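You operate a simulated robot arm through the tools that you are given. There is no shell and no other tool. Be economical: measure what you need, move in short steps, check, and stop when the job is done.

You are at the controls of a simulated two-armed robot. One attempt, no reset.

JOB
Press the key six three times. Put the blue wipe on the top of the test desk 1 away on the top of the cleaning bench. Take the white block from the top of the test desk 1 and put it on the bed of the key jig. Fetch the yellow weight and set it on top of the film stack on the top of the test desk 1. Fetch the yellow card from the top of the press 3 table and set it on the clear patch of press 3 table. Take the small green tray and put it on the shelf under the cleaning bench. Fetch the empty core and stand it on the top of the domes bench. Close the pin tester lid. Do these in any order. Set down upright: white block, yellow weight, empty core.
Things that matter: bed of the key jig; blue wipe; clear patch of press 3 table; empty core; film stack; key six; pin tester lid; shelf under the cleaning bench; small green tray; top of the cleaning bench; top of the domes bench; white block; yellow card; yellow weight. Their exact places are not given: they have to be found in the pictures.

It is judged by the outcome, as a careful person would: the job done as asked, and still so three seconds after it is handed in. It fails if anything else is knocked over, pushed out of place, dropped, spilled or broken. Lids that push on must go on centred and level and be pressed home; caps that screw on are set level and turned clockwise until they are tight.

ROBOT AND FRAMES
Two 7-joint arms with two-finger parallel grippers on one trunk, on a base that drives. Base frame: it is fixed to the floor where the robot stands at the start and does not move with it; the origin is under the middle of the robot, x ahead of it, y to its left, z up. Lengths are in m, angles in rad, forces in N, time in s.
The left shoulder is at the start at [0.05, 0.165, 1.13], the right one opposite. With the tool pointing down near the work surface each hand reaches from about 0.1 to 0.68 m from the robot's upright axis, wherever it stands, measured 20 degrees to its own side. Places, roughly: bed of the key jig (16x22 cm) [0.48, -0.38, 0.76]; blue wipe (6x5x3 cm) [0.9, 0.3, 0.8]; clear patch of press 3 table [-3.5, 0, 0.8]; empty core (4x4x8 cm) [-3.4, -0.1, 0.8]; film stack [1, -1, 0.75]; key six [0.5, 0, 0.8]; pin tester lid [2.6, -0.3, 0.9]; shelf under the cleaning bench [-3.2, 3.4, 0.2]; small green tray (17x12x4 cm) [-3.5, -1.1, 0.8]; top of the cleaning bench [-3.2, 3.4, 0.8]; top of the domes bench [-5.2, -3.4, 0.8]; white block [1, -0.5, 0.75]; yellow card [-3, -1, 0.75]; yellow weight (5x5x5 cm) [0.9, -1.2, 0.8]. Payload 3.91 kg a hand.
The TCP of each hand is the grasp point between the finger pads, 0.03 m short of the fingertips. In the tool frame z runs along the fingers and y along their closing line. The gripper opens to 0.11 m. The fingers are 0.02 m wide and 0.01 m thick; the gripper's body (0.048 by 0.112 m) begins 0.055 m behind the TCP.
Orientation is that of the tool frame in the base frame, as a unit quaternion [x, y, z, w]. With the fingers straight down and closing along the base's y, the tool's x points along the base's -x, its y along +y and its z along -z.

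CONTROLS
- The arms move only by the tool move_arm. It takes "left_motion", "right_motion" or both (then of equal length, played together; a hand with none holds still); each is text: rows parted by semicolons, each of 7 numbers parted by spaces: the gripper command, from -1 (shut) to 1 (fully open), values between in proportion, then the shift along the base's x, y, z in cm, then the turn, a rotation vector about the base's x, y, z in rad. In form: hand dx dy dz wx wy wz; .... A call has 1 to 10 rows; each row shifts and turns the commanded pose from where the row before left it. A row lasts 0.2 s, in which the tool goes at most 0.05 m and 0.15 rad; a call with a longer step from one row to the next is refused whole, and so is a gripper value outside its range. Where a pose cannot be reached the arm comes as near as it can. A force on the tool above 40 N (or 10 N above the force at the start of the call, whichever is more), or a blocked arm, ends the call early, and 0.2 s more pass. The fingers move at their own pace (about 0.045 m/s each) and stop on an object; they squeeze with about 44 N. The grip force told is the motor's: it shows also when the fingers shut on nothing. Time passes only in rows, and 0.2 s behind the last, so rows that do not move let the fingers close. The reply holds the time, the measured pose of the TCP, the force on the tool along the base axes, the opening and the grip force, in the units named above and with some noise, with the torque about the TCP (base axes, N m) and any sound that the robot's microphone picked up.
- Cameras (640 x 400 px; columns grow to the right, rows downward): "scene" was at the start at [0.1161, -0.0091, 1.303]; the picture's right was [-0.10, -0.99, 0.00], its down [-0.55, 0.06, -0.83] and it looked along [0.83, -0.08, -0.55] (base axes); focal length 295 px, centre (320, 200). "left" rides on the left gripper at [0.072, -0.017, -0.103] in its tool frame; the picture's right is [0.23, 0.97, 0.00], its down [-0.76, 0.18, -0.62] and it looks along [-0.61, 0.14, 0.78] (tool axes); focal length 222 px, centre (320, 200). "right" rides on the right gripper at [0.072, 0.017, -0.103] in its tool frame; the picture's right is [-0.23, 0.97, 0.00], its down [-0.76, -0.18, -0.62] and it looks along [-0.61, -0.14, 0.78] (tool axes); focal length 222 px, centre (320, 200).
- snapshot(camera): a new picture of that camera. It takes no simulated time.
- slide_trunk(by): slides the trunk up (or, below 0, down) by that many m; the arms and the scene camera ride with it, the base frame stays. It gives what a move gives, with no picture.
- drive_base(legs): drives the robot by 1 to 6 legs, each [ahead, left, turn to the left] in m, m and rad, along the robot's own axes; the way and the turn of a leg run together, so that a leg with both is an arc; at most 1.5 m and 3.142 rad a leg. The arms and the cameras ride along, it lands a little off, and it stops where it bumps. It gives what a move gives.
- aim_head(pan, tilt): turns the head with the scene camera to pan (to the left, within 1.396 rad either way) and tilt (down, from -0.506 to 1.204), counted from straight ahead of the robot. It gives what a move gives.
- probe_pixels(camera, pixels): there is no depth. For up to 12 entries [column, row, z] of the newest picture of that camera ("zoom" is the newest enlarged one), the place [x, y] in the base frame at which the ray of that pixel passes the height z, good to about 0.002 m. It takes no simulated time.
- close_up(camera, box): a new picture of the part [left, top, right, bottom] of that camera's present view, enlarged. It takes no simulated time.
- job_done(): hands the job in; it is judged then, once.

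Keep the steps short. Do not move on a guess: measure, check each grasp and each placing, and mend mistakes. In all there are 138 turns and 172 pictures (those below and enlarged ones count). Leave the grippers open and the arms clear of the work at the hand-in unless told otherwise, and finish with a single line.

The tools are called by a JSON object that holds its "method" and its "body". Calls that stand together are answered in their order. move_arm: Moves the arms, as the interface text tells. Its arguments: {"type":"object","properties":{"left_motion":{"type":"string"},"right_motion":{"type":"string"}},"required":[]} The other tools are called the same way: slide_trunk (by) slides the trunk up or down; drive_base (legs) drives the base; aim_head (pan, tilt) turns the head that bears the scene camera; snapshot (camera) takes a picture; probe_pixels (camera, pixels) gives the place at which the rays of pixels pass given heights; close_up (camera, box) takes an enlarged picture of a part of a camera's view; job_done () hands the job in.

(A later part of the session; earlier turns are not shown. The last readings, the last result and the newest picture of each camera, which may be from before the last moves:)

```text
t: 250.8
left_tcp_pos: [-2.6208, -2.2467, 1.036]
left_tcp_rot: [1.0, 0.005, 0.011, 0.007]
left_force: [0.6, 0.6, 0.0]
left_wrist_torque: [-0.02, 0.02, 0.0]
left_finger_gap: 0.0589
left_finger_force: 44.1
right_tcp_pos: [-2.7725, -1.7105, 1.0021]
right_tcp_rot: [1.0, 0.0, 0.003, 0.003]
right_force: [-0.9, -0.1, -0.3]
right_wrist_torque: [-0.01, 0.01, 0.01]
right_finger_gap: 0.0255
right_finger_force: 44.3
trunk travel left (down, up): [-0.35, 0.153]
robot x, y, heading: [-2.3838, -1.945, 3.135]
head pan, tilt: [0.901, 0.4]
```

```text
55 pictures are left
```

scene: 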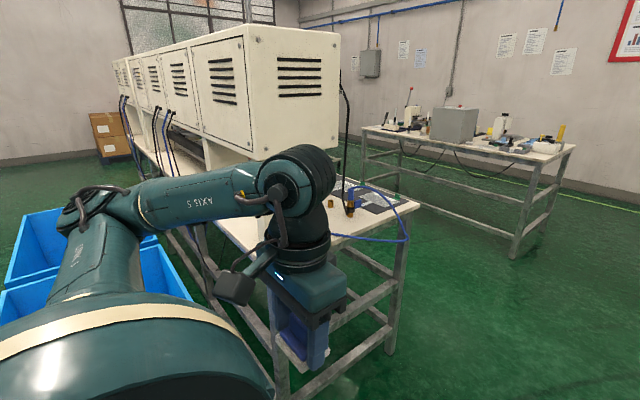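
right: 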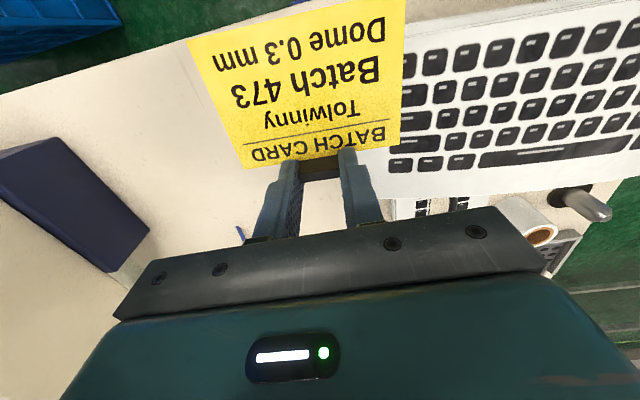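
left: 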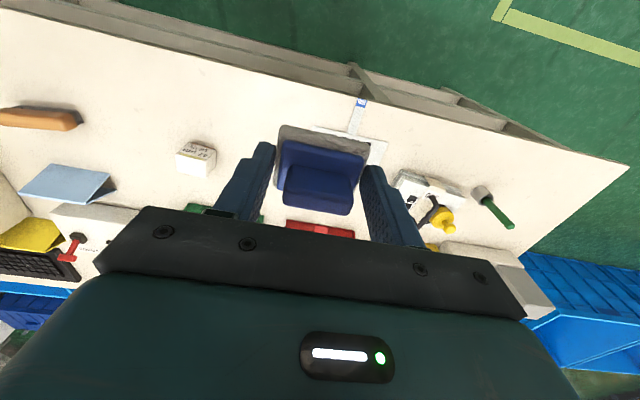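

There's now about 0.2 m clearance for the elbow. I'll continue: ahead, slide right behind the table, then turn.

{"method": "drive_base", "body": {"legs": [[1.0, 0, 0], [0.85, 0, 0.01], [0, -1.2, 0], [0, -0.6, 0]]}}

{"method": "drive_base", "body": {"legs": [[0, 0, 1.571], [0, 0, 1.571]]}}

{"method": "aim_head", "body": {"pan": -0.1, "tilt": 0.6}}

{"method": "snapshot", "body": {"camera": "scene"}}

```text
t: 268.8
left_tcp_pos: [-4.4784, -0.4501, 1.0369]
left_tcp_rot: [1.0, 0.01, 0.011, 0.008]
left_force: [-0.1, 0.3, 0.4]
left_wrist_torque: [-0.03, 0.0, -0.04]
left_finger_gap: 0.0588
left_finger_force: 44.2
right_tcp_pos: [-4.6351, 0.085, 1.0019]
right_tcp_rot: [1.0, 0.004, 0.003, 0.004]
right_force: [0.5, -0.5, 0.3]
right_wrist_torque: [-0.02, 0.01, -0.04]
right_finger_gap: 0.0252
right_finger_force: 43.8
trunk travel left (down, up): [-0.35, 0.153]
robot x, y, heading: [-4.2461, -0.1501, -3.135]
head pan, tilt: [0.901, 0.4]
```

```text
t: 276.8
left_tcp_pos: [-4.0107, 0.1488, 1.035]
left_tcp_rot: [-0.003, 1.0, 0.007, -0.011]
left_force: [-0.4, 0.0, 0.1]
left_wrist_torque: [0.05, 0.03, 0.0]
left_finger_gap: 0.059
left_finger_force: 43.5
right_tcp_pos: [-3.8611, -0.3892, 1.0008]
right_tcp_rot: [0.003, 1.0, 0.003, -0.002]
right_force: [0.2, 1.2, 1.0]
right_wrist_torque: [0.01, 0.01, 0.0]
right_finger_gap: 0.0251
right_finger_force: 43.8
trunk travel left (down, up): [-0.35, 0.153]
robot x, y, heading: [-4.2457, -0.1482, -0.011]
head pan, tilt: [0.901, 0.4]
```

```text
t: 278.1
left_tcp_pos: [-4.0096, 0.1497, 1.0357]
left_tcp_rot: [-0.002, 1.0, 0.008, -0.011]
left_force: [0.1, -0.8, -0.6]
left_wrist_torque: [0.01, -0.01, -0.02]
left_finger_gap: 0.0589
left_finger_force: 43.4
right_tcp_pos: [-3.8625, -0.3894, 1.0014]
right_tcp_rot: [0.004, 1.0, 0.003, -0.003]
right_force: [-0.5, 0.3, -1.0]
right_wrist_torque: [0.01, -0.02, 0.0]
right_finger_gap: 0.0253
right_finger_force: 44.2
trunk travel left (down, up): [-0.35, 0.153]
robot x, y, heading: [-4.2465, -0.1502, -0.014]
head pan, tilt: [-0.099, 0.6]
```

```text
54 pictures are left
```

scene: 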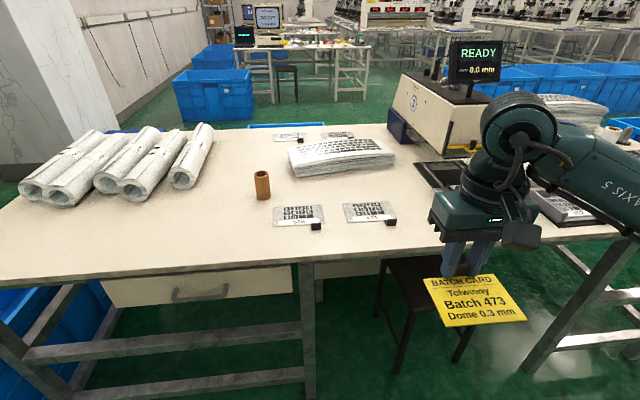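

{"method": "probe_pixels", "body": {"camera": "scene", "pixels": [[263, 198, 0.797], [263, 173, 0.877], [273, 207, 0.797], [323, 204, 0.797], [315, 230, 0.797], [345, 205, 0.797], [200, 225, 0.797], [295, 262, 0.797], [180, 188, 0.797], [290, 165, 0.797], [220, 268, 0.797], [240, 190, 0.797]]}}

{"method": "close_up", "body": {"camera": "scene", "box": [120, 110, 420, 280]}}

```text
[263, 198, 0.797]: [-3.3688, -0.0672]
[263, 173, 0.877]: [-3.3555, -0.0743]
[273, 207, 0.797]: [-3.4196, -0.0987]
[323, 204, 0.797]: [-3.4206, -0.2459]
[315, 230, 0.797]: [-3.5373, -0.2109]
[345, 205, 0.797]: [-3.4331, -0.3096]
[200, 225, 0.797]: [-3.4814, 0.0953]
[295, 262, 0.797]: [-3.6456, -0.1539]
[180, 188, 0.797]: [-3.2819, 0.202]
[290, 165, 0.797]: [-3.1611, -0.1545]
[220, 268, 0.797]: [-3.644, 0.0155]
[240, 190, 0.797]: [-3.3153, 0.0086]
```

```text
2.13 times, centred on (270, 195) of scene
```

zoom: 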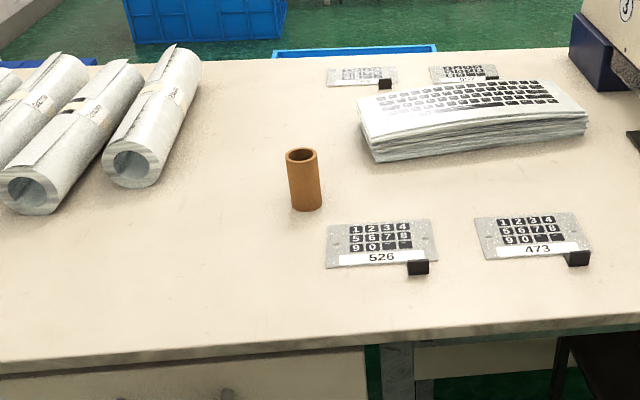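

The core is at about (-3.365,-0.07), and the clear patch is the open area around (-3.5, 0.03). I'll drive closer (0.25 ahead, 0.3 left).

{"method": "drive_base", "body": {"legs": [[0.25, 0.3, 0.012]]}}

{"method": "move_arm", "body": {"right_motion": "-1 3 2.4 -1 0 0 0; -1 3 2.4 -1 0 0 0; -1 3 2.4 -2 0 0 0; -1 3 2.4 -2 0 0 0; -1 3 2.4 -2 0 0 0; -1 0.5 0 -3 0 0 0; -1 0 0 -2.5 0 0 0; -1 0 0 0 0 0 0"}}

{"method": "close_up", "body": {"camera": "scene", "box": [160, 120, 480, 320]}}

```text
t: 280.5
left_tcp_pos: [-3.7633, 0.4525, 1.0354]
left_tcp_rot: [-0.008, 1.0, 0.008, -0.011]
left_force: [0.1, -0.5, -0.7]
left_wrist_torque: [-0.02, 0.05, -0.03]
left_finger_gap: 0.0588
left_finger_force: 44.0
right_tcp_pos: [-3.6106, -0.0835, 1.0022]
right_tcp_rot: [-0.002, 1.0, 0.002, -0.002]
right_force: [-0.2, -0.4, -0.3]
right_wrist_torque: [0.0, -0.01, 0.0]
right_finger_gap: 0.0252
right_finger_force: 43.9
trunk travel left (down, up): [-0.35, 0.153]
robot x, y, heading: [-3.9966, 0.1515, -0.003]
head pan, tilt: [-0.099, 0.6]
```

```text
t: 282.3
left_tcp_pos: [-3.7631, 0.4526, 1.0353]
left_tcp_rot: [-0.008, 1.0, 0.008, -0.011]
left_force: [0.3, 0.4, -0.3]
left_wrist_torque: [0.02, 0.01, 0.0]
left_finger_gap: 0.0588
left_finger_force: 43.7
right_tcp_pos: [-3.4552, 0.037, 0.8666]
right_tcp_rot: [-0.001, 1.0, 0.002, -0.001]
right_force: [0.4, 0.1, -0.1]
right_wrist_torque: [0.0, -0.01, 0.01]
right_finger_gap: 0.0253
right_finger_force: 44.7
trunk travel left (down, up): [-0.35, 0.153]
robot x, y, heading: [-4.0004, 0.1479, 0.001]
head pan, tilt: [-0.099, 0.6]
```

```text
2.00 times, centred on (320, 220) of scene
```

zoom: 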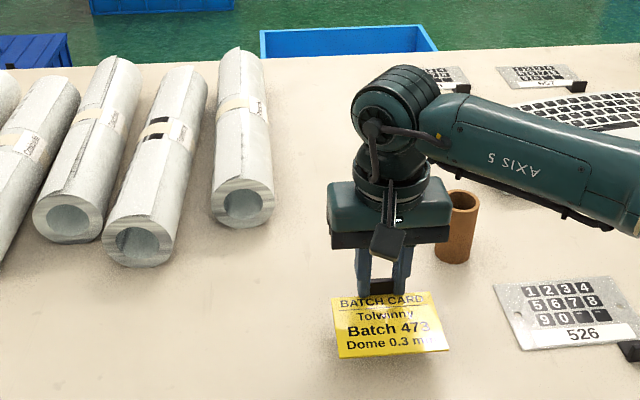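

Over the clear area. I'll lower to contact.

{"method": "move_arm", "body": {"right_motion": "-1 0 0 -1.5 0 0 0; -1 0 0 -0.7 0 0 0; -1 0 0 -0.4 0 0 0; -1 0 0 -0.3 0 0 0; -1 0 0 -0.3 0 0 0; -1 0 0 -0.3 0 0 0; -1 0 0 -0.3 0 0 0; -1 0 0 0 0 0 0"}}

{"method": "snapshot", "body": {"camera": "right"}}

```text
t: 284.1
left_tcp_pos: [-3.7634, 0.4531, 1.0354]
left_tcp_rot: [-0.008, 1.0, 0.008, -0.01]
left_force: [-0.8, -0.3, -1.2]
left_wrist_torque: [0.03, 0.01, 0.0]
left_finger_gap: 0.0584
left_finger_force: 44.0
right_tcp_pos: [-3.4554, 0.0371, 0.8318]
right_tcp_rot: [-0.001, 1.0, 0.005, 0.001]
right_force: [-0.1, -4.2, 26.2]
right_wrist_torque: [-0.2, 0.51, 0.04]
right_finger_gap: 0.0252
right_finger_force: 44.4
trunk travel left (down, up): [-0.35, 0.153]
robot x, y, heading: [-3.9986, 0.1513, -0.006]
head pan, tilt: [-0.099, 0.6]
```

```text
51 pictures are left
```

right: 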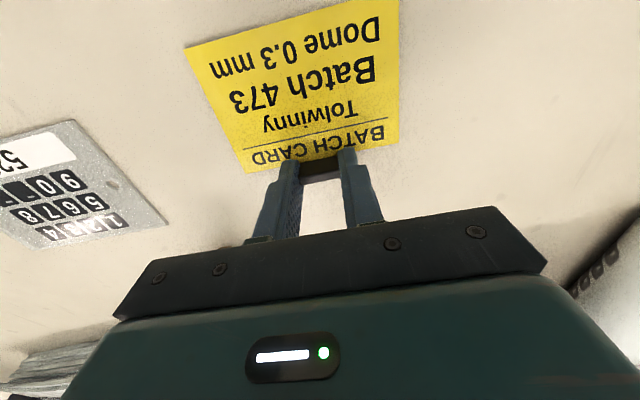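

Resting (26 N). I'll ease off, release, and lift, then move back.

{"method": "move_arm", "body": {"right_motion": "-1 0 0 0.3 0 0 0; -0.2 0 0 0 0 0 0; -0.1 0 0 0 0 0 0; 0 0 0 0 0 0 0; 0 0 0 2 0 0 0; 0 0 0 4 0 0 0; 0.5 0 0 4.5 0 0 0; 1 -2 -2 3 0 0 0; 1 -3 -3 0 0 0 0; 1 -3 -3 0 0 0 0"}}

{"method": "snapshot", "body": {"camera": "scene"}}

```text
t: 286.3
left_tcp_pos: [-3.7635, 0.4528, 1.0353]
left_tcp_rot: [-0.007, 1.0, 0.009, -0.011]
left_force: [0.4, -0.3, -1.0]
left_wrist_torque: [0.02, 0.01, 0.02]
left_finger_gap: 0.0587
left_finger_force: 43.6
right_tcp_pos: [-3.5347, -0.0447, 0.9679]
right_tcp_rot: [-0.002, 1.0, 0.003, -0.003]
right_force: [-0.1, 0.7, -0.5]
right_wrist_torque: [0.01, 0.0, -0.01]
right_finger_gap: 0.1097
right_finger_force: 0.1
trunk travel left (down, up): [-0.35, 0.153]
robot x, y, heading: [-3.9993, 0.1544, -0.004]
head pan, tilt: [-0.099, 0.6]
```

```text
50 pictures are left
```

scene: 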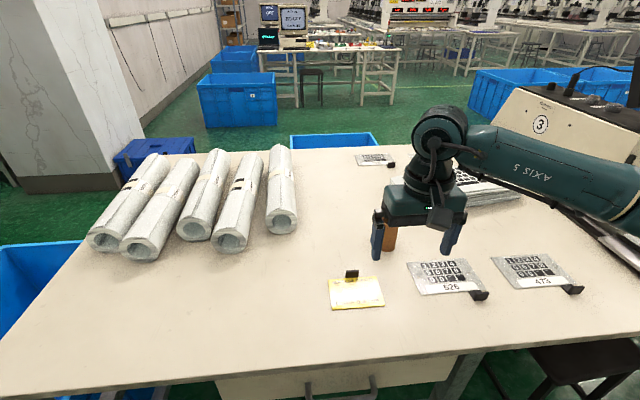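

Card set. Now the core at about (-3.353,-0.072), z 0.80–0.88. I'll drive 5 cm closer and move over it.

{"method": "drive_base", "body": {"legs": [[0.05, 0, 0]]}}

{"method": "move_arm", "body": {"right_motion": "0.5 3.3 -0.7 0 0 0 0; 0.5 3.3 -0.7 0 0 0 0; 0.5 3.3 -0.7 0 0 0 0; 0.5 3.3 -0.6 0 0 0 0; 0.5 0 0 0 0 0 0"}}

{"method": "snapshot", "body": {"camera": "right"}}

```text
t: 287.2
left_tcp_pos: [-3.7132, 0.4528, 1.0355]
left_tcp_rot: [-0.008, 1.0, 0.008, -0.012]
left_force: [-0.5, -1.2, -0.9]
left_wrist_torque: [-0.01, 0.03, 0.0]
left_finger_gap: 0.0587
left_finger_force: 43.6
right_tcp_pos: [-3.4844, -0.0445, 0.9669]
right_tcp_rot: [-0.001, 1.0, 0.004, -0.003]
right_force: [-0.2, -0.1, -0.4]
right_wrist_torque: [-0.03, -0.01, -0.03]
right_finger_gap: 0.1098
right_finger_force: 0.0
trunk travel left (down, up): [-0.35, 0.153]
robot x, y, heading: [-3.9467, 0.1523, -0.001]
head pan, tilt: [-0.099, 0.6]
```

```text
t: 288.4
left_tcp_pos: [-3.7132, 0.4528, 1.0354]
left_tcp_rot: [-0.007, 1.0, 0.009, -0.01]
left_force: [0.2, -0.7, 0.0]
left_wrist_torque: [-0.01, -0.01, 0.0]
left_finger_gap: 0.0587
left_finger_force: 44.4
right_tcp_pos: [-3.3528, -0.0723, 0.9661]
right_tcp_rot: [-0.002, 1.0, 0.004, -0.003]
right_force: [-0.3, 0.6, 0.4]
right_wrist_torque: [-0.01, 0.0, 0.0]
right_finger_gap: 0.0824
right_finger_force: 0.2
trunk travel left (down, up): [-0.35, 0.153]
robot x, y, heading: [-3.9482, 0.152, -0.005]
head pan, tilt: [-0.099, 0.6]
```

```text
49 pictures are left
```

right: 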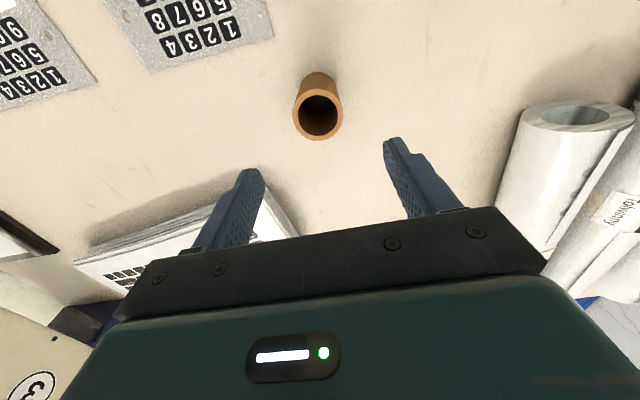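

{"method": "probe_pixels", "body": {"camera": "right", "pixels": [[319, 115, 0.877], [319, 83, 0.8], [262, 185, 0.84], [297, 235, 0.84], [95, 238, 0.84], [265, 18, 0.8]]}}

```text
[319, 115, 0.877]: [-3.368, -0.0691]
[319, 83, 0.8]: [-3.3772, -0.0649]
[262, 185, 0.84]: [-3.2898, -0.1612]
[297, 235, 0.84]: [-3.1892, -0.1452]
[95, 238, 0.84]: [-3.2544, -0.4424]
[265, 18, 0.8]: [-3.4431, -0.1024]
```

Core centre (-3.370,-0.068). I'll shift, lower to z≈0.838 and close.

{"method": "move_arm", "body": {"right_motion": "0.5 -1.7 0.4 -2 0 0 0; 0.5 0 0 -4 0 0 0; 0.5 0 0 -4 0 0 0; 0.5 0 0 -2.8 0 0 0; -1 0 0 0 0 0 0; -1 0 0 0 0 0 0; -1 0 0 0 0 0 0; -1 0 0 0 0 0 0; -1 0 0 0 0 0 0; -1 0 0 0 0 0 0"}}

{"method": "snapshot", "body": {"camera": "right"}}

```text
t: 290.6
left_tcp_pos: [-3.7138, 0.4521, 1.0352]
left_tcp_rot: [-0.008, 1.0, 0.008, -0.011]
left_force: [-1.4, -0.3, -0.3]
left_wrist_torque: [-0.04, -0.02, -0.02]
left_finger_gap: 0.0589
left_finger_force: 44.1
right_tcp_pos: [-3.3702, -0.0677, 0.839]
right_tcp_rot: [-0.001, 1.0, 0.004, -0.003]
right_force: [-0.9, 0.0, 0.2]
right_wrist_torque: [-0.01, -0.04, 0.0]
right_finger_gap: 0.04
right_finger_force: 44.2
trunk travel left (down, up): [-0.35, 0.153]
robot x, y, heading: [-3.951, 0.1475, -0.001]
head pan, tilt: [-0.099, 0.6]
```

```text
48 pictures are left
```

right: 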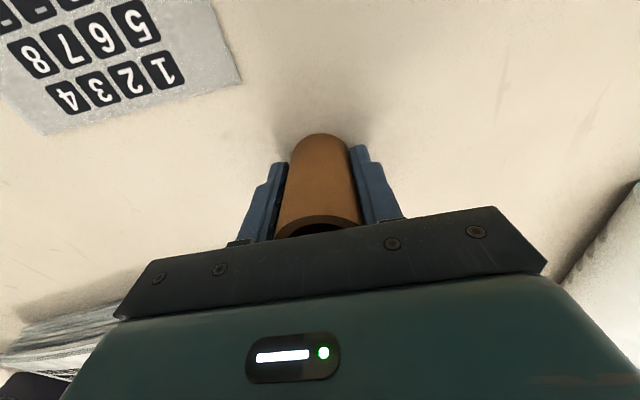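

Core gripped (4 cm). I'll lift, retract, then head for the domes bench.

{"method": "move_arm", "body": {"right_motion": "-1 0 0 2 0 0 0; -1 0 0 4 0 0 0; -1 0 0 4.5 0 0 0; -1 0 0 4.5 0 0 0; -1 -3 0 3 0 0 0; -1 -4 0 1 0 0 0; -1 -4 -1 0 0 0 0; -1 -4 -1 0 0 0 0; -1 -4 -1 0 0 0 0"}}

{"method": "drive_base", "body": {"legs": [[-0.28, 0, 0], [0, -1.4, 0], [0, -1.0, 0]]}}

{"method": "aim_head", "body": {"pan": -1.39, "tilt": 0.4}}

{"method": "snapshot", "body": {"camera": "scene"}}

```text
t: 292.6
left_tcp_pos: [-3.7137, 0.4523, 1.0346]
left_tcp_rot: [-0.008, 1.0, 0.008, -0.011]
left_force: [0.2, -0.7, 0.5]
left_wrist_torque: [-0.02, -0.02, 0.0]
left_finger_gap: 0.0587
left_finger_force: 44.0
right_tcp_pos: [-3.5605, -0.0994, 1.028]
right_tcp_rot: [0.0, 1.0, 0.002, -0.002]
right_force: [0.3, 0.6, 0.3]
right_wrist_torque: [0.01, -0.04, 0.02]
right_finger_gap: 0.0396
right_finger_force: 43.9
trunk travel left (down, up): [-0.35, 0.153]
robot x, y, heading: [-3.9491, 0.1522, 0.001]
head pan, tilt: [-0.099, 0.6]
```

```text
t: 306.0
left_tcp_pos: [-4.0152, -1.9534, 1.0357]
left_tcp_rot: [0.0, 1.0, 0.008, -0.011]
left_force: [-0.4, 0.1, 0.5]
left_wrist_torque: [0.01, 0.03, 0.01]
left_finger_gap: 0.0588
left_finger_force: 44.1
right_tcp_pos: [-3.869, -2.5081, 1.028]
right_tcp_rot: [0.005, 1.0, 0.003, -0.002]
right_force: [0.9, -0.4, -0.2]
right_wrist_torque: [0.02, 0.0, 0.03]
right_finger_gap: 0.0388
right_finger_force: 43.7
trunk travel left (down, up): [-0.35, 0.153]
robot x, y, heading: [-4.2526, -2.2507, -0.015]
head pan, tilt: [-0.099, 0.6]
```

```text
t: 307.5
left_tcp_pos: [-4.0153, -1.9539, 1.0355]
left_tcp_rot: [-0.001, 1.0, 0.008, -0.011]
left_force: [-0.4, 0.0, -0.3]
left_wrist_torque: [-0.02, -0.01, 0.0]
left_finger_gap: 0.0589
left_finger_force: 44.2
right_tcp_pos: [-3.8705, -2.5072, 1.0275]
right_tcp_rot: [0.005, 1.0, 0.004, -0.002]
right_force: [-0.4, 0.5, 0.1]
right_wrist_torque: [-0.01, 0.01, 0.0]
right_finger_gap: 0.0387
right_finger_force: 44.4
trunk travel left (down, up): [-0.35, 0.153]
robot x, y, heading: [-4.2539, -2.2507, -0.02]
head pan, tilt: [-1.389, 0.4]
```

```text
47 pictures are left
```

scene: 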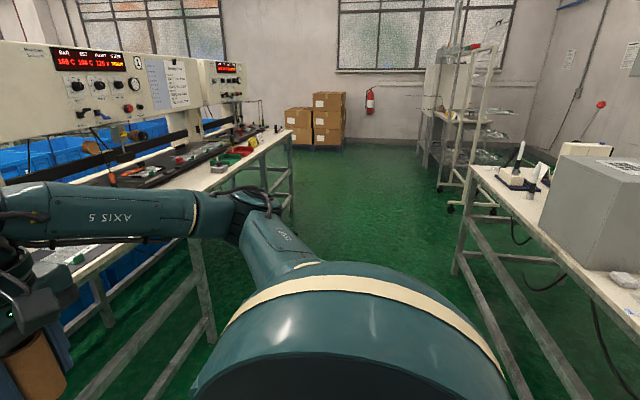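

I'll turn here, in the crossing, to face -x, then look along the bench.

{"method": "drive_base", "body": {"legs": [[0, 0, -1.571], [0, 0, -1.551]]}}

{"method": "aim_head", "body": {"pan": 0.75, "tilt": 0.45}}

{"method": "snapshot", "body": {"camera": "scene"}}

```text
t: 315.5
left_tcp_pos: [-4.4852, -2.5546, 1.0354]
left_tcp_rot: [1.0, 0.012, 0.01, 0.008]
left_force: [0.3, 0.9, 0.0]
left_wrist_torque: [-0.03, 0.01, 0.01]
left_finger_gap: 0.0588
left_finger_force: 43.7
right_tcp_pos: [-4.6428, -2.0047, 1.0289]
right_tcp_rot: [1.0, 0.007, 0.003, 0.003]
right_force: [0.5, -0.7, 0.1]
right_wrist_torque: [-0.02, 0.04, 0.0]
right_finger_gap: 0.0388
right_finger_force: 44.4
trunk travel left (down, up): [-0.35, 0.153]
robot x, y, heading: [-4.2533, -2.2502, -3.134]
head pan, tilt: [-1.389, 0.4]
```

```text
t: 317.5
left_tcp_pos: [-4.4851, -2.5544, 1.0358]
left_tcp_rot: [1.0, 0.012, 0.011, 0.008]
left_force: [0.0, 0.6, 0.4]
left_wrist_torque: [0.01, -0.01, 0.01]
left_finger_gap: 0.0586
left_finger_force: 43.7
right_tcp_pos: [-4.642, -2.0048, 1.0282]
right_tcp_rot: [1.0, 0.006, 0.003, 0.004]
right_force: [0.0, -1.2, -0.4]
right_wrist_torque: [-0.05, 0.01, -0.03]
right_finger_gap: 0.039
right_finger_force: 43.9
trunk travel left (down, up): [-0.35, 0.153]
robot x, y, heading: [-4.2547, -2.2517, -3.128]
head pan, tilt: [0.75, 0.45]
```

```text
46 pictures are left
```

scene: 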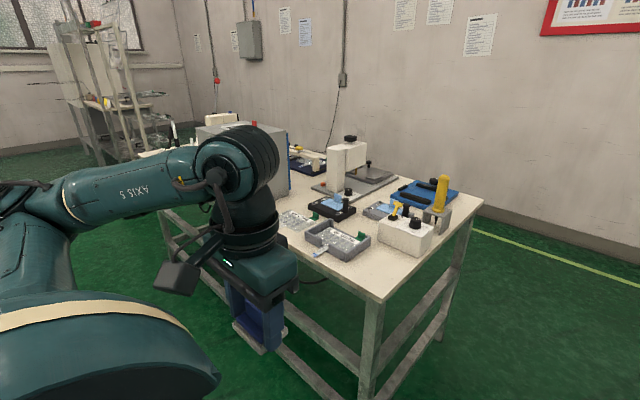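

This bench (with dome trays) has items; I need a free spot. I'll slide left 0.65 m and look straight at it.

{"method": "drive_base", "body": {"legs": [[0, 0.65, -0.013]]}}

{"method": "aim_head", "body": {"pan": 0.1, "tilt": 0.55}}

{"method": "snapshot", "body": {"camera": "scene"}}

```text
t: 321.1
left_tcp_pos: [-4.4861, -3.1972, 1.0351]
left_tcp_rot: [1.0, 0.007, 0.011, 0.008]
left_force: [-0.2, 0.1, 0.0]
left_wrist_torque: [0.03, 0.0, -0.02]
left_finger_gap: 0.0588
left_finger_force: 44.2
right_tcp_pos: [-4.637, -2.6464, 1.0284]
right_tcp_rot: [1.0, 0.001, 0.003, 0.003]
right_force: [0.4, 0.1, -0.6]
right_wrist_torque: [0.02, 0.0, 0.03]
right_finger_gap: 0.039
right_finger_force: 44.1
trunk travel left (down, up): [-0.35, 0.153]
robot x, y, heading: [-4.2496, -2.8971, 3.142]
head pan, tilt: [0.75, 0.45]
```

```text
t: 322.1
left_tcp_pos: [-4.4853, -3.199, 1.0349]
left_tcp_rot: [1.0, 0.007, 0.011, 0.008]
left_force: [-0.5, 0.7, -1.3]
left_wrist_torque: [0.03, -0.02, -0.01]
left_finger_gap: 0.0587
left_finger_force: 44.5
right_tcp_pos: [-4.6372, -2.6477, 1.0285]
right_tcp_rot: [1.0, 0.001, 0.002, 0.003]
right_force: [0.3, 0.1, -0.3]
right_wrist_torque: [0.0, 0.04, -0.03]
right_finger_gap: 0.0388
right_finger_force: 43.8
trunk travel left (down, up): [-0.35, 0.153]
robot x, y, heading: [-4.2557, -2.8981, 3.138]
head pan, tilt: [0.099, 0.55]
```

```text
45 pictures are left
```

scene: 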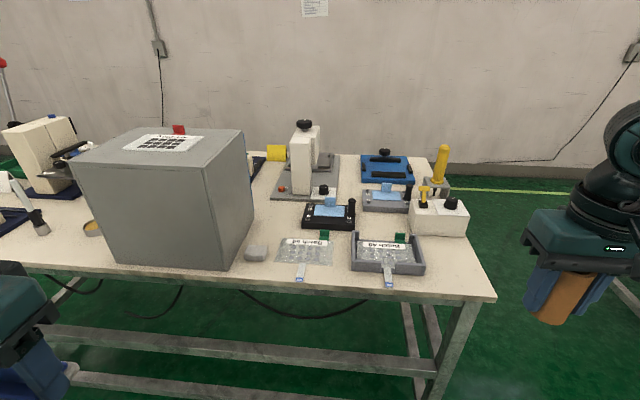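

A free spot is right of the dome tray, around px (452,262). I'll probe positions at candidate heights.

{"method": "probe_pixels", "body": {"camera": "scene", "pixels": [[452, 260, 0.74], [452, 260, 0.79], [494, 297, 0.74], [425, 270, 0.74], [425, 270, 0.79], [466, 236, 0.74], [466, 236, 0.79], [494, 297, 0.79], [424, 300, 0.74], [480, 250, 0.74]]}}

{"method": "snapshot", "body": {"camera": "right"}}

```text
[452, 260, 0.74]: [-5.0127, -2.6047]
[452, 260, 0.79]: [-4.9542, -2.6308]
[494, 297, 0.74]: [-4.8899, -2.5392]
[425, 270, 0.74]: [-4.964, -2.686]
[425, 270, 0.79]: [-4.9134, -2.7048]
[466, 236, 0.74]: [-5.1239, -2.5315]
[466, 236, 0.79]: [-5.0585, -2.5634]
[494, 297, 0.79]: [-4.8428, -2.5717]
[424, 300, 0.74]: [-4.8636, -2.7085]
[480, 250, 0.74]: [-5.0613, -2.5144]
```

```text
44 pictures are left
```

right: 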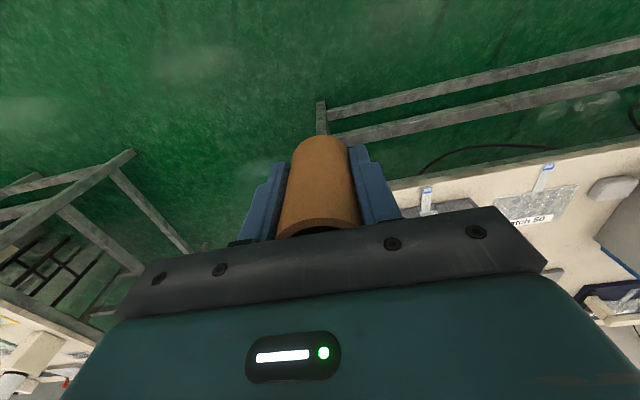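

{"method": "probe_pixels", "body": {"camera": "right", "pixels": [[427, 190, 0.74], [427, 190, 0.79], [547, 166, 0.74], [547, 166, 0.79]]}}

{"method": "probe_pixels", "body": {"camera": "scene", "pixels": [[389, 282, 0.74], [389, 282, 0.79], [300, 279, 0.74], [300, 279, 0.79]]}}

```text
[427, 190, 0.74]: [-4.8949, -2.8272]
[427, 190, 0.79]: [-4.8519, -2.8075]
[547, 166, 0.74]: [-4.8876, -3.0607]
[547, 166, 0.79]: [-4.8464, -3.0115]
```

```text
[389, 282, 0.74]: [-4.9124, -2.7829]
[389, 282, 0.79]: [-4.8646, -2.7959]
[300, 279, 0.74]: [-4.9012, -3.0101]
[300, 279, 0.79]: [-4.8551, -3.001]
```

Bench top comes out at z≈0.80. I'll place the core at (-4.935,-2.635). First, drive 0.22 m closer, then move over and lower to just above.

{"method": "drive_base", "body": {"legs": [[0.22, 0, 0]]}}

{"method": "move_arm", "body": {"right_motion": "-1 -2.6 0.4 -1 0 0 0; -1 -2.6 0.4 -2 0 0 0; -1 -2.6 0.5 -3 0 0 0; -1 0 0 -4 0 0 0; -1 0 0 -4 0 0 0; -1 0 0 -2 0 0 0; -1 0 0 0 0 0 0"}}

{"method": "close_up", "body": {"camera": "scene", "box": [360, 180, 560, 340]}}

```text
t: 323.8
left_tcp_pos: [-4.7058, -3.1974, 1.0345]
left_tcp_rot: [1.0, 0.007, 0.01, 0.008]
left_force: [-0.2, 0.9, -0.7]
left_wrist_torque: [0.01, 0.0, 0.0]
left_finger_gap: 0.0587
left_finger_force: 43.6
right_tcp_pos: [-4.8576, -2.647, 1.0279]
right_tcp_rot: [1.0, 0.001, 0.002, 0.004]
right_force: [0.2, -0.5, 0.7]
right_wrist_torque: [0.01, 0.0, -0.01]
right_finger_gap: 0.039
right_finger_force: 44.1
trunk travel left (down, up): [-0.35, 0.153]
robot x, y, heading: [-4.4716, -2.898, 3.141]
head pan, tilt: [0.099, 0.55]
```

```text
t: 325.4
left_tcp_pos: [-4.7046, -3.198, 1.0351]
left_tcp_rot: [1.0, 0.006, 0.011, 0.008]
left_force: [-0.8, -0.5, -0.6]
left_wrist_torque: [0.03, -0.01, 0.03]
left_finger_gap: 0.0588
left_finger_force: 44.1
right_tcp_pos: [-4.9354, -2.6327, 0.8683]
right_tcp_rot: [1.0, 0.001, 0.003, 0.002]
right_force: [0.0, -0.2, -0.2]
right_wrist_torque: [0.0, 0.01, 0.0]
right_finger_gap: 0.0389
right_finger_force: 44.6
trunk travel left (down, up): [-0.35, 0.153]
robot x, y, heading: [-4.471, -2.8999, 3.134]
head pan, tilt: [0.099, 0.55]
```

```text
2.50 times, centred on (460, 260) of scene
```

zoom: 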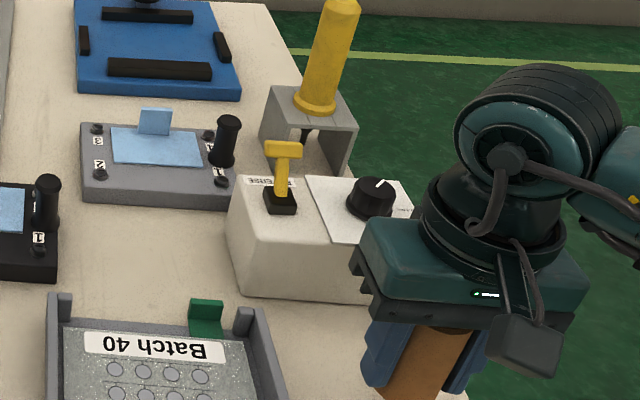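

Need a lower view. I'll tilt the head down to check the spot.

{"method": "aim_head", "body": {"pan": -0.35, "tilt": 0.8}}

{"method": "snapshot", "body": {"camera": "scene"}}

```text
t: 326.3
left_tcp_pos: [-4.7045, -3.1976, 1.0359]
left_tcp_rot: [1.0, 0.007, 0.01, 0.009]
left_force: [0.5, -0.2, -0.4]
left_wrist_torque: [-0.02, 0.02, -0.03]
left_finger_gap: 0.0589
left_finger_force: 43.6
right_tcp_pos: [-4.9354, -2.6331, 0.8675]
right_tcp_rot: [1.0, 0.001, 0.002, 0.004]
right_force: [-0.3, -1.0, 0.0]
right_wrist_torque: [0.01, -0.01, 0.03]
right_finger_gap: 0.0389
right_finger_force: 44.2
trunk travel left (down, up): [-0.35, 0.153]
robot x, y, heading: [-4.4708, -2.8955, 3.142]
head pan, tilt: [-0.351, 0.799]
```

```text
42 pictures are left
```

scene: 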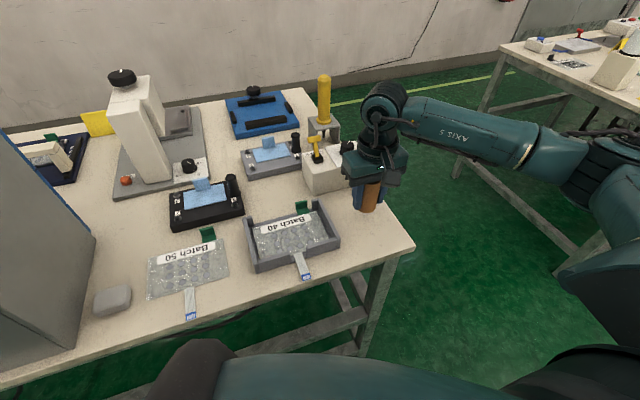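

It's over the bench, a bit near the right edge. I'll shift 1 cm in and lower to contact.

{"method": "move_arm", "body": {"right_motion": "-1 0.5 -1 0 0 0 0; -1 0 0 -1.2 0 0 0; -1 0 0 -0.4 0 0 0; -1 0 0 -0.3 0 0 0; -1 0 0 -0.3 0 0 0; -1 0 0 -0.3 0 0 0; -1 0 0 -0.3 0 0 0; -1 0 0 -0.3 0 0 0; -1 0 0 -0.3 0 0 0; -1 0 0 0 0 0 0"}}

{"method": "close_up", "body": {"camera": "scene", "box": [290, 130, 430, 260]}}

```text
t: 328.5
left_tcp_pos: [-4.7032, -3.1986, 1.0353]
left_tcp_rot: [1.0, 0.007, 0.009, 0.009]
left_force: [-0.2, 0.6, -0.2]
left_wrist_torque: [0.0, -0.04, 0.02]
left_finger_gap: 0.0586
left_finger_force: 44.1
right_tcp_pos: [-4.931, -2.6432, 0.8384]
right_tcp_rot: [1.0, -0.001, -0.001, 0.003]
right_force: [3.5, 4.8, 28.5]
right_wrist_torque: [0.43, -0.44, -0.01]
right_finger_gap: 0.0389
right_finger_force: 44.2
trunk travel left (down, up): [-0.35, 0.153]
robot x, y, heading: [-4.4681, -2.8964, 3.139]
head pan, tilt: [-0.351, 0.799]
```

```text
3.08 times, centred on (360, 195) of scene
```

zoom: 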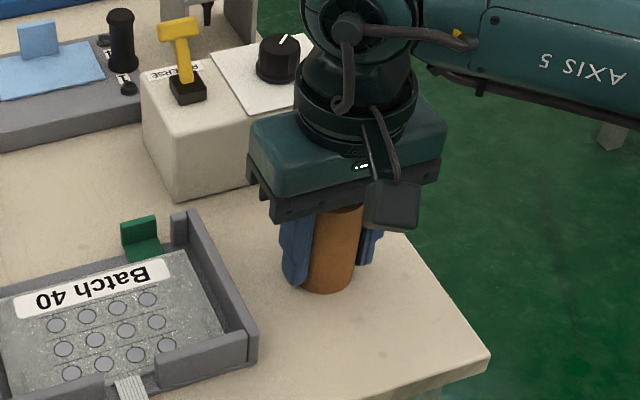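

Standing on the bench (28 N). I'll ease off, release gently, lift and retract.

{"method": "move_arm", "body": {"right_motion": "-1 0 0 0.4 0 0 0; 0 0 0 0 0 0 0; 0.2 0 0 0 0 0 0; 0.2 0 0 0 0 0 0; 0.2 0 0 3 0 0 0; 0.2 0 0 4.5 0 0 0; 0.2 0 0 4.5 0 0 0; 1 3 -2 3 0 0 0; 1 4 -2 0 0 0 0; 1 4 -2 0 0 0 0"}}

{"method": "close_up", "body": {"camera": "scene", "box": [290, 130, 430, 260]}}

```text
t: 330.7
left_tcp_pos: [-4.7049, -3.1986, 1.0349]
left_tcp_rot: [1.0, 0.007, 0.011, 0.008]
left_force: [0.0, -0.6, 0.1]
left_wrist_torque: [0.0, 0.0, 0.02]
left_finger_gap: 0.0587
left_finger_force: 43.6
right_tcp_pos: [-4.8192, -2.7024, 0.9895]
right_tcp_rot: [1.0, 0.001, 0.003, 0.002]
right_force: [0.4, -0.8, 0.7]
right_wrist_torque: [0.0, -0.03, 0.0]
right_finger_gap: 0.1101
right_finger_force: 0.1
trunk travel left (down, up): [-0.35, 0.153]
robot x, y, heading: [-4.4693, -2.9006, 3.142]
head pan, tilt: [-0.351, 0.799]
```

```text
3.08 times, centred on (360, 195) of scene
```

zoom: 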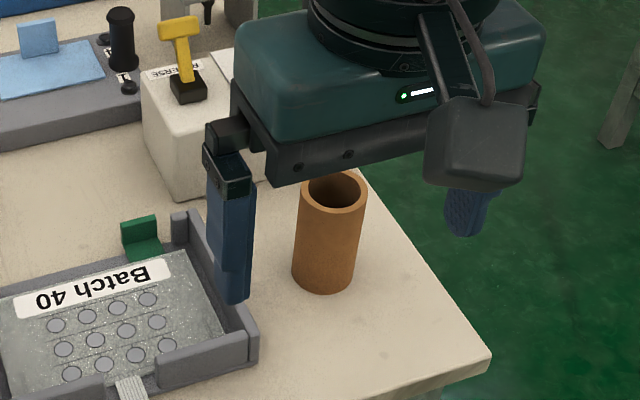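

The core is standing. By how the other hints round, the true wipe must be near (0.9,0.3), behind the monitor, and the held item must go back. I'll drive backward along the y≈-1.94 corridor to the aisle behind desk 1.

{"method": "drive_base", "body": {"legs": [[-0.22, 0, 0], [0, -0.955, 0], [-1.5, 0, 0], [-1.5, 0, 0], [-1.5, 0, 0], [-1.5, 0, 0]]}}

```text
t: 365.1
left_tcp_pos: [1.5104, -2.3115, 1.0364]
left_tcp_rot: [1.0, 0.005, 0.011, 0.008]
left_force: [-0.5, 0.2, -1.2]
left_wrist_torque: [0.0, 0.03, -0.03]
left_finger_gap: 0.0586
left_finger_force: 44.6
right_tcp_pos: [1.3968, -1.8161, 0.9885]
right_tcp_rot: [1.0, -0.002, 0.003, 0.004]
right_force: [1.1, 0.4, 0.1]
right_wrist_torque: [-0.01, -0.02, 0.01]
right_finger_gap: 0.11
right_finger_force: 0.0
trunk travel left (down, up): [-0.35, 0.153]
robot x, y, heading: [1.7433, -2.0132, 3.136]
head pan, tilt: [-0.351, 0.799]
```

Now slide to the decoy's spot and approach the desk.

{"method": "drive_base", "body": {"legs": [[0, -1.4, 0.005], [0.26, 0, 0]]}}

{"method": "aim_head", "body": {"pan": -0.35, "tilt": 0.65}}

{"method": "snapshot", "body": {"camera": "scene"}}

```text
t: 373.5
left_tcp_pos: [1.2571, -0.9231, 1.0351]
left_tcp_rot: [1.0, 0.008, 0.01, 0.008]
left_force: [-1.4, 0.2, 0.3]
left_wrist_torque: [0.0, 0.01, 0.0]
left_finger_gap: 0.0591
left_finger_force: 44.0
right_tcp_pos: [1.1416, -0.4289, 0.9867]
right_tcp_rot: [1.0, 0.003, 0.003, 0.004]
right_force: [-0.5, 0.1, 0.0]
right_wrist_torque: [-0.01, -0.02, 0.0]
right_finger_gap: 0.1099
right_finger_force: 0.1
trunk travel left (down, up): [-0.35, 0.153]
robot x, y, heading: [1.4936, -0.6228, -3.14]
head pan, tilt: [-0.351, 0.799]
```

```text
t: 374.2
left_tcp_pos: [1.2577, -0.9225, 1.0361]
left_tcp_rot: [1.0, 0.009, 0.01, 0.008]
left_force: [0.1, -0.5, -1.1]
left_wrist_torque: [-0.01, -0.02, -0.01]
left_finger_gap: 0.059
left_finger_force: 43.7
right_tcp_pos: [1.1413, -0.4278, 0.9879]
right_tcp_rot: [1.0, 0.002, 0.003, 0.003]
right_force: [-0.3, 0.1, 0.2]
right_wrist_torque: [-0.01, 0.0, -0.02]
right_finger_gap: 0.11
right_finger_force: 0.2
trunk travel left (down, up): [-0.35, 0.153]
robot x, y, heading: [1.4926, -0.6223, -3.138]
head pan, tilt: [-0.351, 0.649]
```

```text
39 pictures are left
```

scene: 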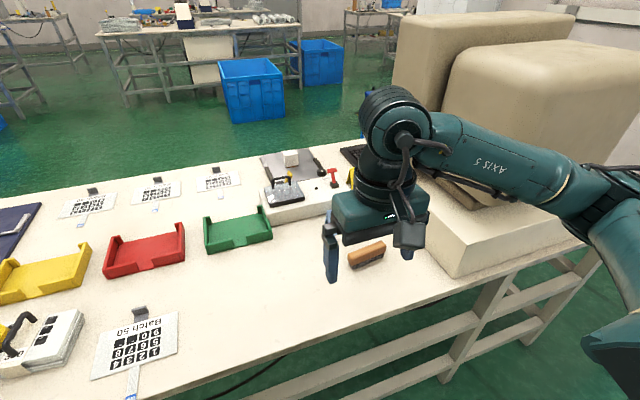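

Before placing, I'll look behind the monitor for the real wipe: back off, slide to y≈0.2, and look.

{"method": "drive_base", "body": {"legs": [[-0.28, 0, 0], [0, -0.85, 0]]}}

{"method": "aim_head", "body": {"pan": -0.05, "tilt": 0.6}}

{"method": "snapshot", "body": {"camera": "scene"}}

```text
t: 380.2
left_tcp_pos: [1.5364, -0.0858, 1.0351]
left_tcp_rot: [1.0, 0.007, 0.011, 0.008]
left_force: [-0.1, 0.0, -0.9]
left_wrist_torque: [0.02, 0.0, -0.02]
left_finger_gap: 0.0589
left_finger_force: 44.1
right_tcp_pos: [1.4197, 0.4099, 0.988]
right_tcp_rot: [1.0, 0.002, 0.002, 0.004]
right_force: [0.2, 0.2, -1.0]
right_wrist_torque: [-0.02, 0.03, 0.01]
right_finger_gap: 0.1099
right_finger_force: 0.0
trunk travel left (down, up): [-0.35, 0.153]
robot x, y, heading: [1.7675, 0.2159, -3.145]
head pan, tilt: [-0.351, 0.649]
```

```text
t: 381.0
left_tcp_pos: [1.5362, -0.0866, 1.0358]
left_tcp_rot: [1.0, 0.008, 0.01, 0.008]
left_force: [0.1, -0.3, -0.1]
left_wrist_torque: [0.01, 0.0, 0.04]
left_finger_gap: 0.0589
left_finger_force: 44.3
right_tcp_pos: [1.4197, 0.4092, 0.9875]
right_tcp_rot: [1.0, 0.002, 0.003, 0.002]
right_force: [0.2, 0.2, -0.1]
right_wrist_torque: [-0.01, -0.01, -0.02]
right_finger_gap: 0.1101
right_finger_force: 0.1
trunk travel left (down, up): [-0.35, 0.153]
robot x, y, heading: [1.7737, 0.2168, -3.142]
head pan, tilt: [-0.051, 0.6]
```

```text
38 pictures are left
```

scene: 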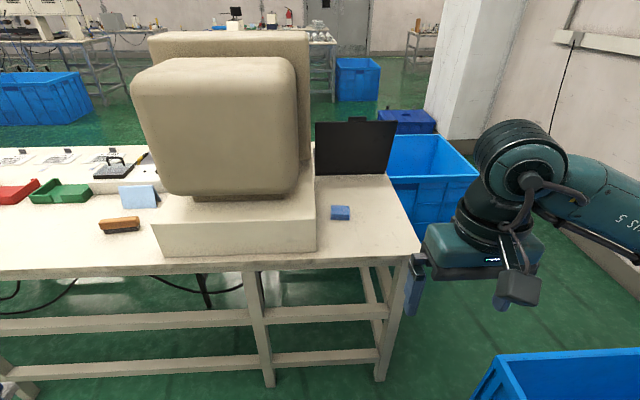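

There's the real blue wipe, at (340,212). I'll measure it and drive in to pick it with the right hand.

{"method": "close_up", "body": {"camera": "scene", "box": [300, 180, 380, 240]}}

{"method": "probe_pixels", "body": {"camera": "scene", "pixels": [[331, 219, 0.742], [349, 219, 0.742], [332, 207, 0.77], [349, 207, 0.77], [317, 250, 0.742], [340, 259, 0.742]]}}

{"method": "drive_base", "body": {"legs": [[0.29, 0, 0]]}}

```text
6.67 times, centred on (340, 210) of scene
```

zoom: 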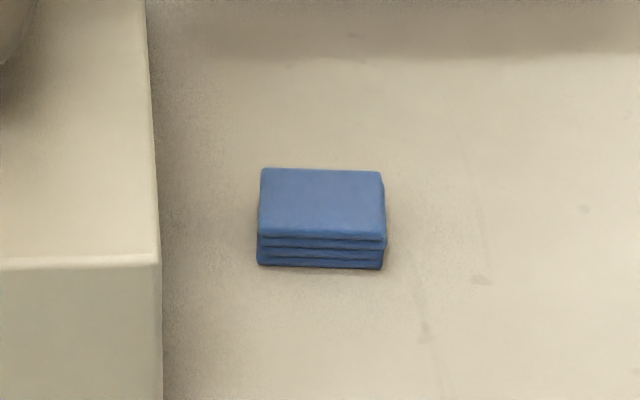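

```text
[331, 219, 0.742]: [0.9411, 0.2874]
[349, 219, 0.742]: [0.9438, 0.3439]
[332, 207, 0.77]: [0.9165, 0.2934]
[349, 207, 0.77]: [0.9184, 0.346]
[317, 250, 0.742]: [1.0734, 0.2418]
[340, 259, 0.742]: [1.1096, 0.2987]
```

```text
t: 383.0
left_tcp_pos: [1.2468, -0.0861, 1.0354]
left_tcp_rot: [1.0, 0.008, 0.011, 0.009]
left_force: [-0.4, 0.1, 0.0]
left_wrist_torque: [-0.03, 0.02, 0.01]
left_finger_gap: 0.0591
left_finger_force: 43.7
right_tcp_pos: [1.1305, 0.4078, 0.9887]
right_tcp_rot: [1.0, 0.003, 0.003, 0.002]
right_force: [0.3, -0.2, 0.2]
right_wrist_torque: [0.01, 0.01, -0.01]
right_finger_gap: 0.1099
right_finger_force: 0.1
trunk travel left (down, up): [-0.35, 0.153]
robot x, y, heading: [1.4795, 0.2155, -3.146]
head pan, tilt: [-0.051, 0.6]
```

Wipe centre (0.916,0.316), z 0.74–0.77. I'll bring the right hand down to just above it.

{"method": "move_arm", "body": {"right_motion": "0.55 -4.26 -1.84 -1 0 0 0; 0.55 -4.26 -1.84 -1 0 0 0; 0.55 -4.26 -1.84 -1 0 0 0; 0.55 -4.26 -1.84 -1 0 0 0; 0.55 -4.3 -1.8 -1 0 0 0; 0.55 0 0 -4.5 0 0 0; 0.55 0 0 -4.5 0 0 0; 0.55 0 0 -4 0 0 0; 0.55 0 0 0 0 0 0"}}

{"method": "snapshot", "body": {"camera": "right"}}

```text
t: 385.0
left_tcp_pos: [1.2478, -0.0857, 1.0353]
left_tcp_rot: [1.0, 0.007, 0.011, 0.007]
left_force: [1.2, 0.2, 0.1]
left_wrist_torque: [0.03, -0.03, 0.03]
left_finger_gap: 0.0587
left_finger_force: 44.4
right_tcp_pos: [0.9188, 0.3162, 0.8079]
right_tcp_rot: [1.0, 0.003, 0.003, 0.003]
right_force: [0.2, 0.3, -0.2]
right_wrist_torque: [0.02, -0.03, 0.0]
right_finger_gap: 0.0851
right_finger_force: 0.1
trunk travel left (down, up): [-0.35, 0.153]
robot x, y, heading: [1.4837, 0.2175, -3.145]
head pan, tilt: [-0.051, 0.6]
```

```text
36 pictures are left
```

right: 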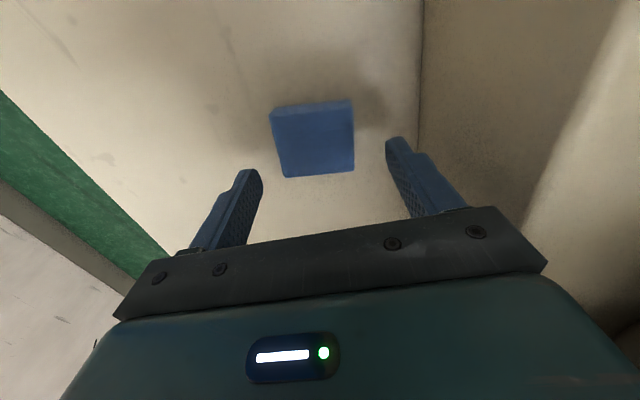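

Aligned between the fingers. I'll shift 6 mm toward me, lower, close, and lift.

{"method": "move_arm", "body": {"right_motion": "0.55 0.6 0 -1.5 0 0 0; 0.55 0 0 -1.9 0 0 0; -1 0 0 0 0 0 0; -1 0 0 0 0 0 0; -1 0 0 0 0 0 0; -1 0 0 0 0 0 0; -1 0 0 1 0 0 0; -1 0 0 4 0 0 0; -1 0 0 4.5 0 0 0; -1 0 0 4.5 0 0 0"}}

{"method": "snapshot", "body": {"camera": "right"}}

```text
t: 387.2
left_tcp_pos: [1.2473, -0.0853, 1.035]
left_tcp_rot: [1.0, 0.008, 0.011, 0.008]
left_force: [0.3, -0.3, -0.2]
left_wrist_torque: [-0.04, -0.02, 0.01]
left_finger_gap: 0.0589
left_finger_force: 44.2
right_tcp_pos: [0.9243, 0.3156, 0.9157]
right_tcp_rot: [1.0, 0.003, 0.003, 0.003]
right_force: [-0.7, -0.2, -0.3]
right_wrist_torque: [-0.01, -0.02, 0.01]
right_finger_gap: 0.0557
right_finger_force: 43.9
trunk travel left (down, up): [-0.35, 0.153]
robot x, y, heading: [1.4801, 0.2173, -3.139]
head pan, tilt: [-0.051, 0.6]
```

```text
35 pictures are left
```

right: 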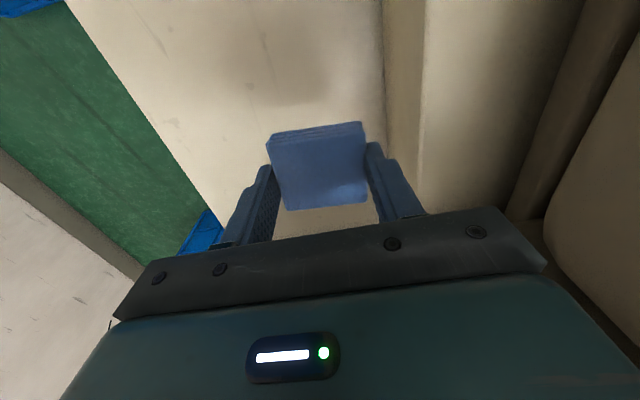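

The wipe is held (5.6 cm). I'll retract, then drive back to the look-alike's original place.

{"method": "move_arm", "body": {"right_motion": "-1 0 0 3 0 0 0; -1 3 1 3 0 0 0; -1 4 2 1 0 0 0; -1 4 2 0 0 0 0; -1 4 2 0 0 0 0; -1 4 1 0 0 0 0; -1 3 0 0 0 0 0", "left_motion": "-1 0 0 0 0.024 0.016 -0.022; -1 0 0 0 0 0 0; -1 0 0 0 0 0 0; -1 0 0 0 0 0 0; -1 0 0 0 0 0 0; -1 0 0 0 0 0 0; -1 0 0 0 0 0 0"}}

{"method": "drive_base", "body": {"legs": [[-0.28, 0, 0], [0, 0.84, 0], [0.28, 0, 0]]}}

{"method": "aim_head", "body": {"pan": 0.0, "tilt": 0.85}}

```text
t: 388.8
left_tcp_pos: [1.2416, -0.0877, 1.038]
left_tcp_rot: [1.0, -0.003, 0.003, -0.004]
left_force: [-0.1, -0.1, -0.1]
left_wrist_torque: [-0.02, 0.0, 0.02]
left_finger_gap: 0.0587
left_finger_force: 43.6
left hand out of reach, approached as far as the arm can: row 1
right_tcp_pos: [1.1438, 0.3972, 0.984]
right_tcp_rot: [1.0, 0.002, 0.002, 0.003]
right_force: [1.2, -0.2, 0.0]
right_wrist_torque: [-0.03, -0.02, 0.0]
right_finger_gap: 0.0558
right_finger_force: 44.2
trunk travel left (down, up): [-0.35, 0.153]
robot x, y, heading: [1.4807, 0.2159, -3.141]
head pan, tilt: [-0.051, 0.6]
```

```text
t: 396.3
left_tcp_pos: [1.2388, -0.9252, 1.0392]
left_tcp_rot: [1.0, -0.007, 0.005, -0.005]
left_force: [-0.1, -0.7, -0.4]
left_wrist_torque: [-0.02, 0.02, -0.01]
left_finger_gap: 0.059
left_finger_force: 44.1
right_tcp_pos: [1.1442, -0.4375, 0.9848]
right_tcp_rot: [1.0, -0.002, 0.004, 0.004]
right_force: [0.5, 0.1, -0.1]
right_wrist_torque: [0.01, -0.02, -0.02]
right_finger_gap: 0.0558
right_finger_force: 44.0
trunk travel left (down, up): [-0.35, 0.153]
robot x, y, heading: [1.4806, -0.6213, 3.138]
head pan, tilt: [-0.051, 0.6]
```

```text
t: 397.1
left_tcp_pos: [1.2398, -0.9246, 1.0389]
left_tcp_rot: [1.0, -0.006, 0.003, -0.004]
left_force: [-0.1, 0.4, -0.5]
left_wrist_torque: [-0.02, -0.01, -0.04]
left_finger_gap: 0.059
left_finger_force: 44.3
right_tcp_pos: [1.1444, -0.4372, 0.9852]
right_tcp_rot: [1.0, -0.001, 0.003, 0.003]
right_force: [0.4, -0.1, 0.5]
right_wrist_torque: [-0.03, -0.02, 0.02]
right_finger_gap: 0.0561
right_finger_force: 44.0
trunk travel left (down, up): [-0.35, 0.153]
robot x, y, heading: [1.4819, -0.6227, 3.134]
head pan, tilt: [0.0, 0.85]
```

Lower the look-alike back to its original pose (0.995,-0.642).

{"method": "move_arm", "body": {"left_motion": "-1 -2.45 2.83 -2 0 0 0; -1 -2.45 2.83 -2 0 0 0; -1 -2.45 2.83 -2 0 0 0; -1 -2.45 2.83 -2 0 0 0; -1 -2.45 2.83 -2 0 0 0; -1 -2.45 2.83 -2 0 0 0; -1 -2.45 2.83 -2 0 0 0; -1 -2.45 2.83 -2 0 0 0; -1 -2.45 2.83 -2.5 0 0 0; -1 -2.45 2.83 -2.5 0 0 0"}}

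{"method": "move_arm", "body": {"left_motion": "-1 0 0 -2 0 0 0; -1 0 0 -1.6 0 0 0; -1 0 0 -0.4 0 0 0; -1 0 0 -0.3 0 0 0; -1 0 0 -0.2 0 0 0; -1 0 0 0 0 0 0"}}

{"method": "close_up", "body": {"camera": "scene", "box": [220, 150, 400, 280]}}

```text
t: 399.3
left_tcp_pos: [0.9936, -0.6402, 0.8279]
left_tcp_rot: [1.0, -0.007, 0.003, -0.005]
left_force: [0.5, -0.6, -0.4]
left_wrist_torque: [0.01, 0.01, 0.01]
left_finger_gap: 0.0589
left_finger_force: 44.2
right_tcp_pos: [1.1445, -0.4365, 0.984]
right_tcp_rot: [1.0, 0.0, 0.003, 0.004]
right_force: [-0.2, 0.0, -0.7]
right_wrist_torque: [-0.04, 0.01, -0.02]
right_finger_gap: 0.0556
right_finger_force: 43.5
trunk travel left (down, up): [-0.35, 0.153]
robot x, y, heading: [1.4771, -0.6269, 3.137]
head pan, tilt: [0.0, 0.85]
```

```text
t: 400.7
left_tcp_pos: [0.995, -0.6414, 0.7838]
left_tcp_rot: [1.0, -0.006, 0.004, -0.004]
left_force: [1.1, 0.5, -0.7]
left_wrist_torque: [-0.03, -0.03, -0.01]
left_finger_gap: 0.0589
left_finger_force: 43.5
right_tcp_pos: [1.1448, -0.4373, 0.9845]
right_tcp_rot: [1.0, -0.001, 0.002, 0.002]
right_force: [1.0, -0.1, 0.0]
right_wrist_torque: [-0.04, 0.0, 0.0]
right_finger_gap: 0.0559
right_finger_force: 44.1
trunk travel left (down, up): [-0.35, 0.153]
robot x, y, heading: [1.4816, -0.6205, 3.135]
head pan, tilt: [0.0, 0.85]
```

```text
3.08 times, centred on (310, 215) of scene
```

zoom: 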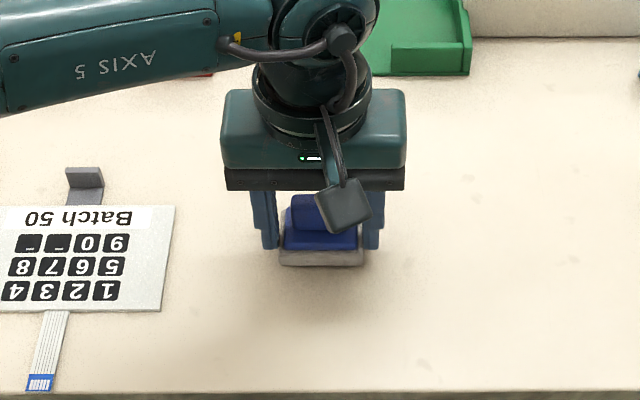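

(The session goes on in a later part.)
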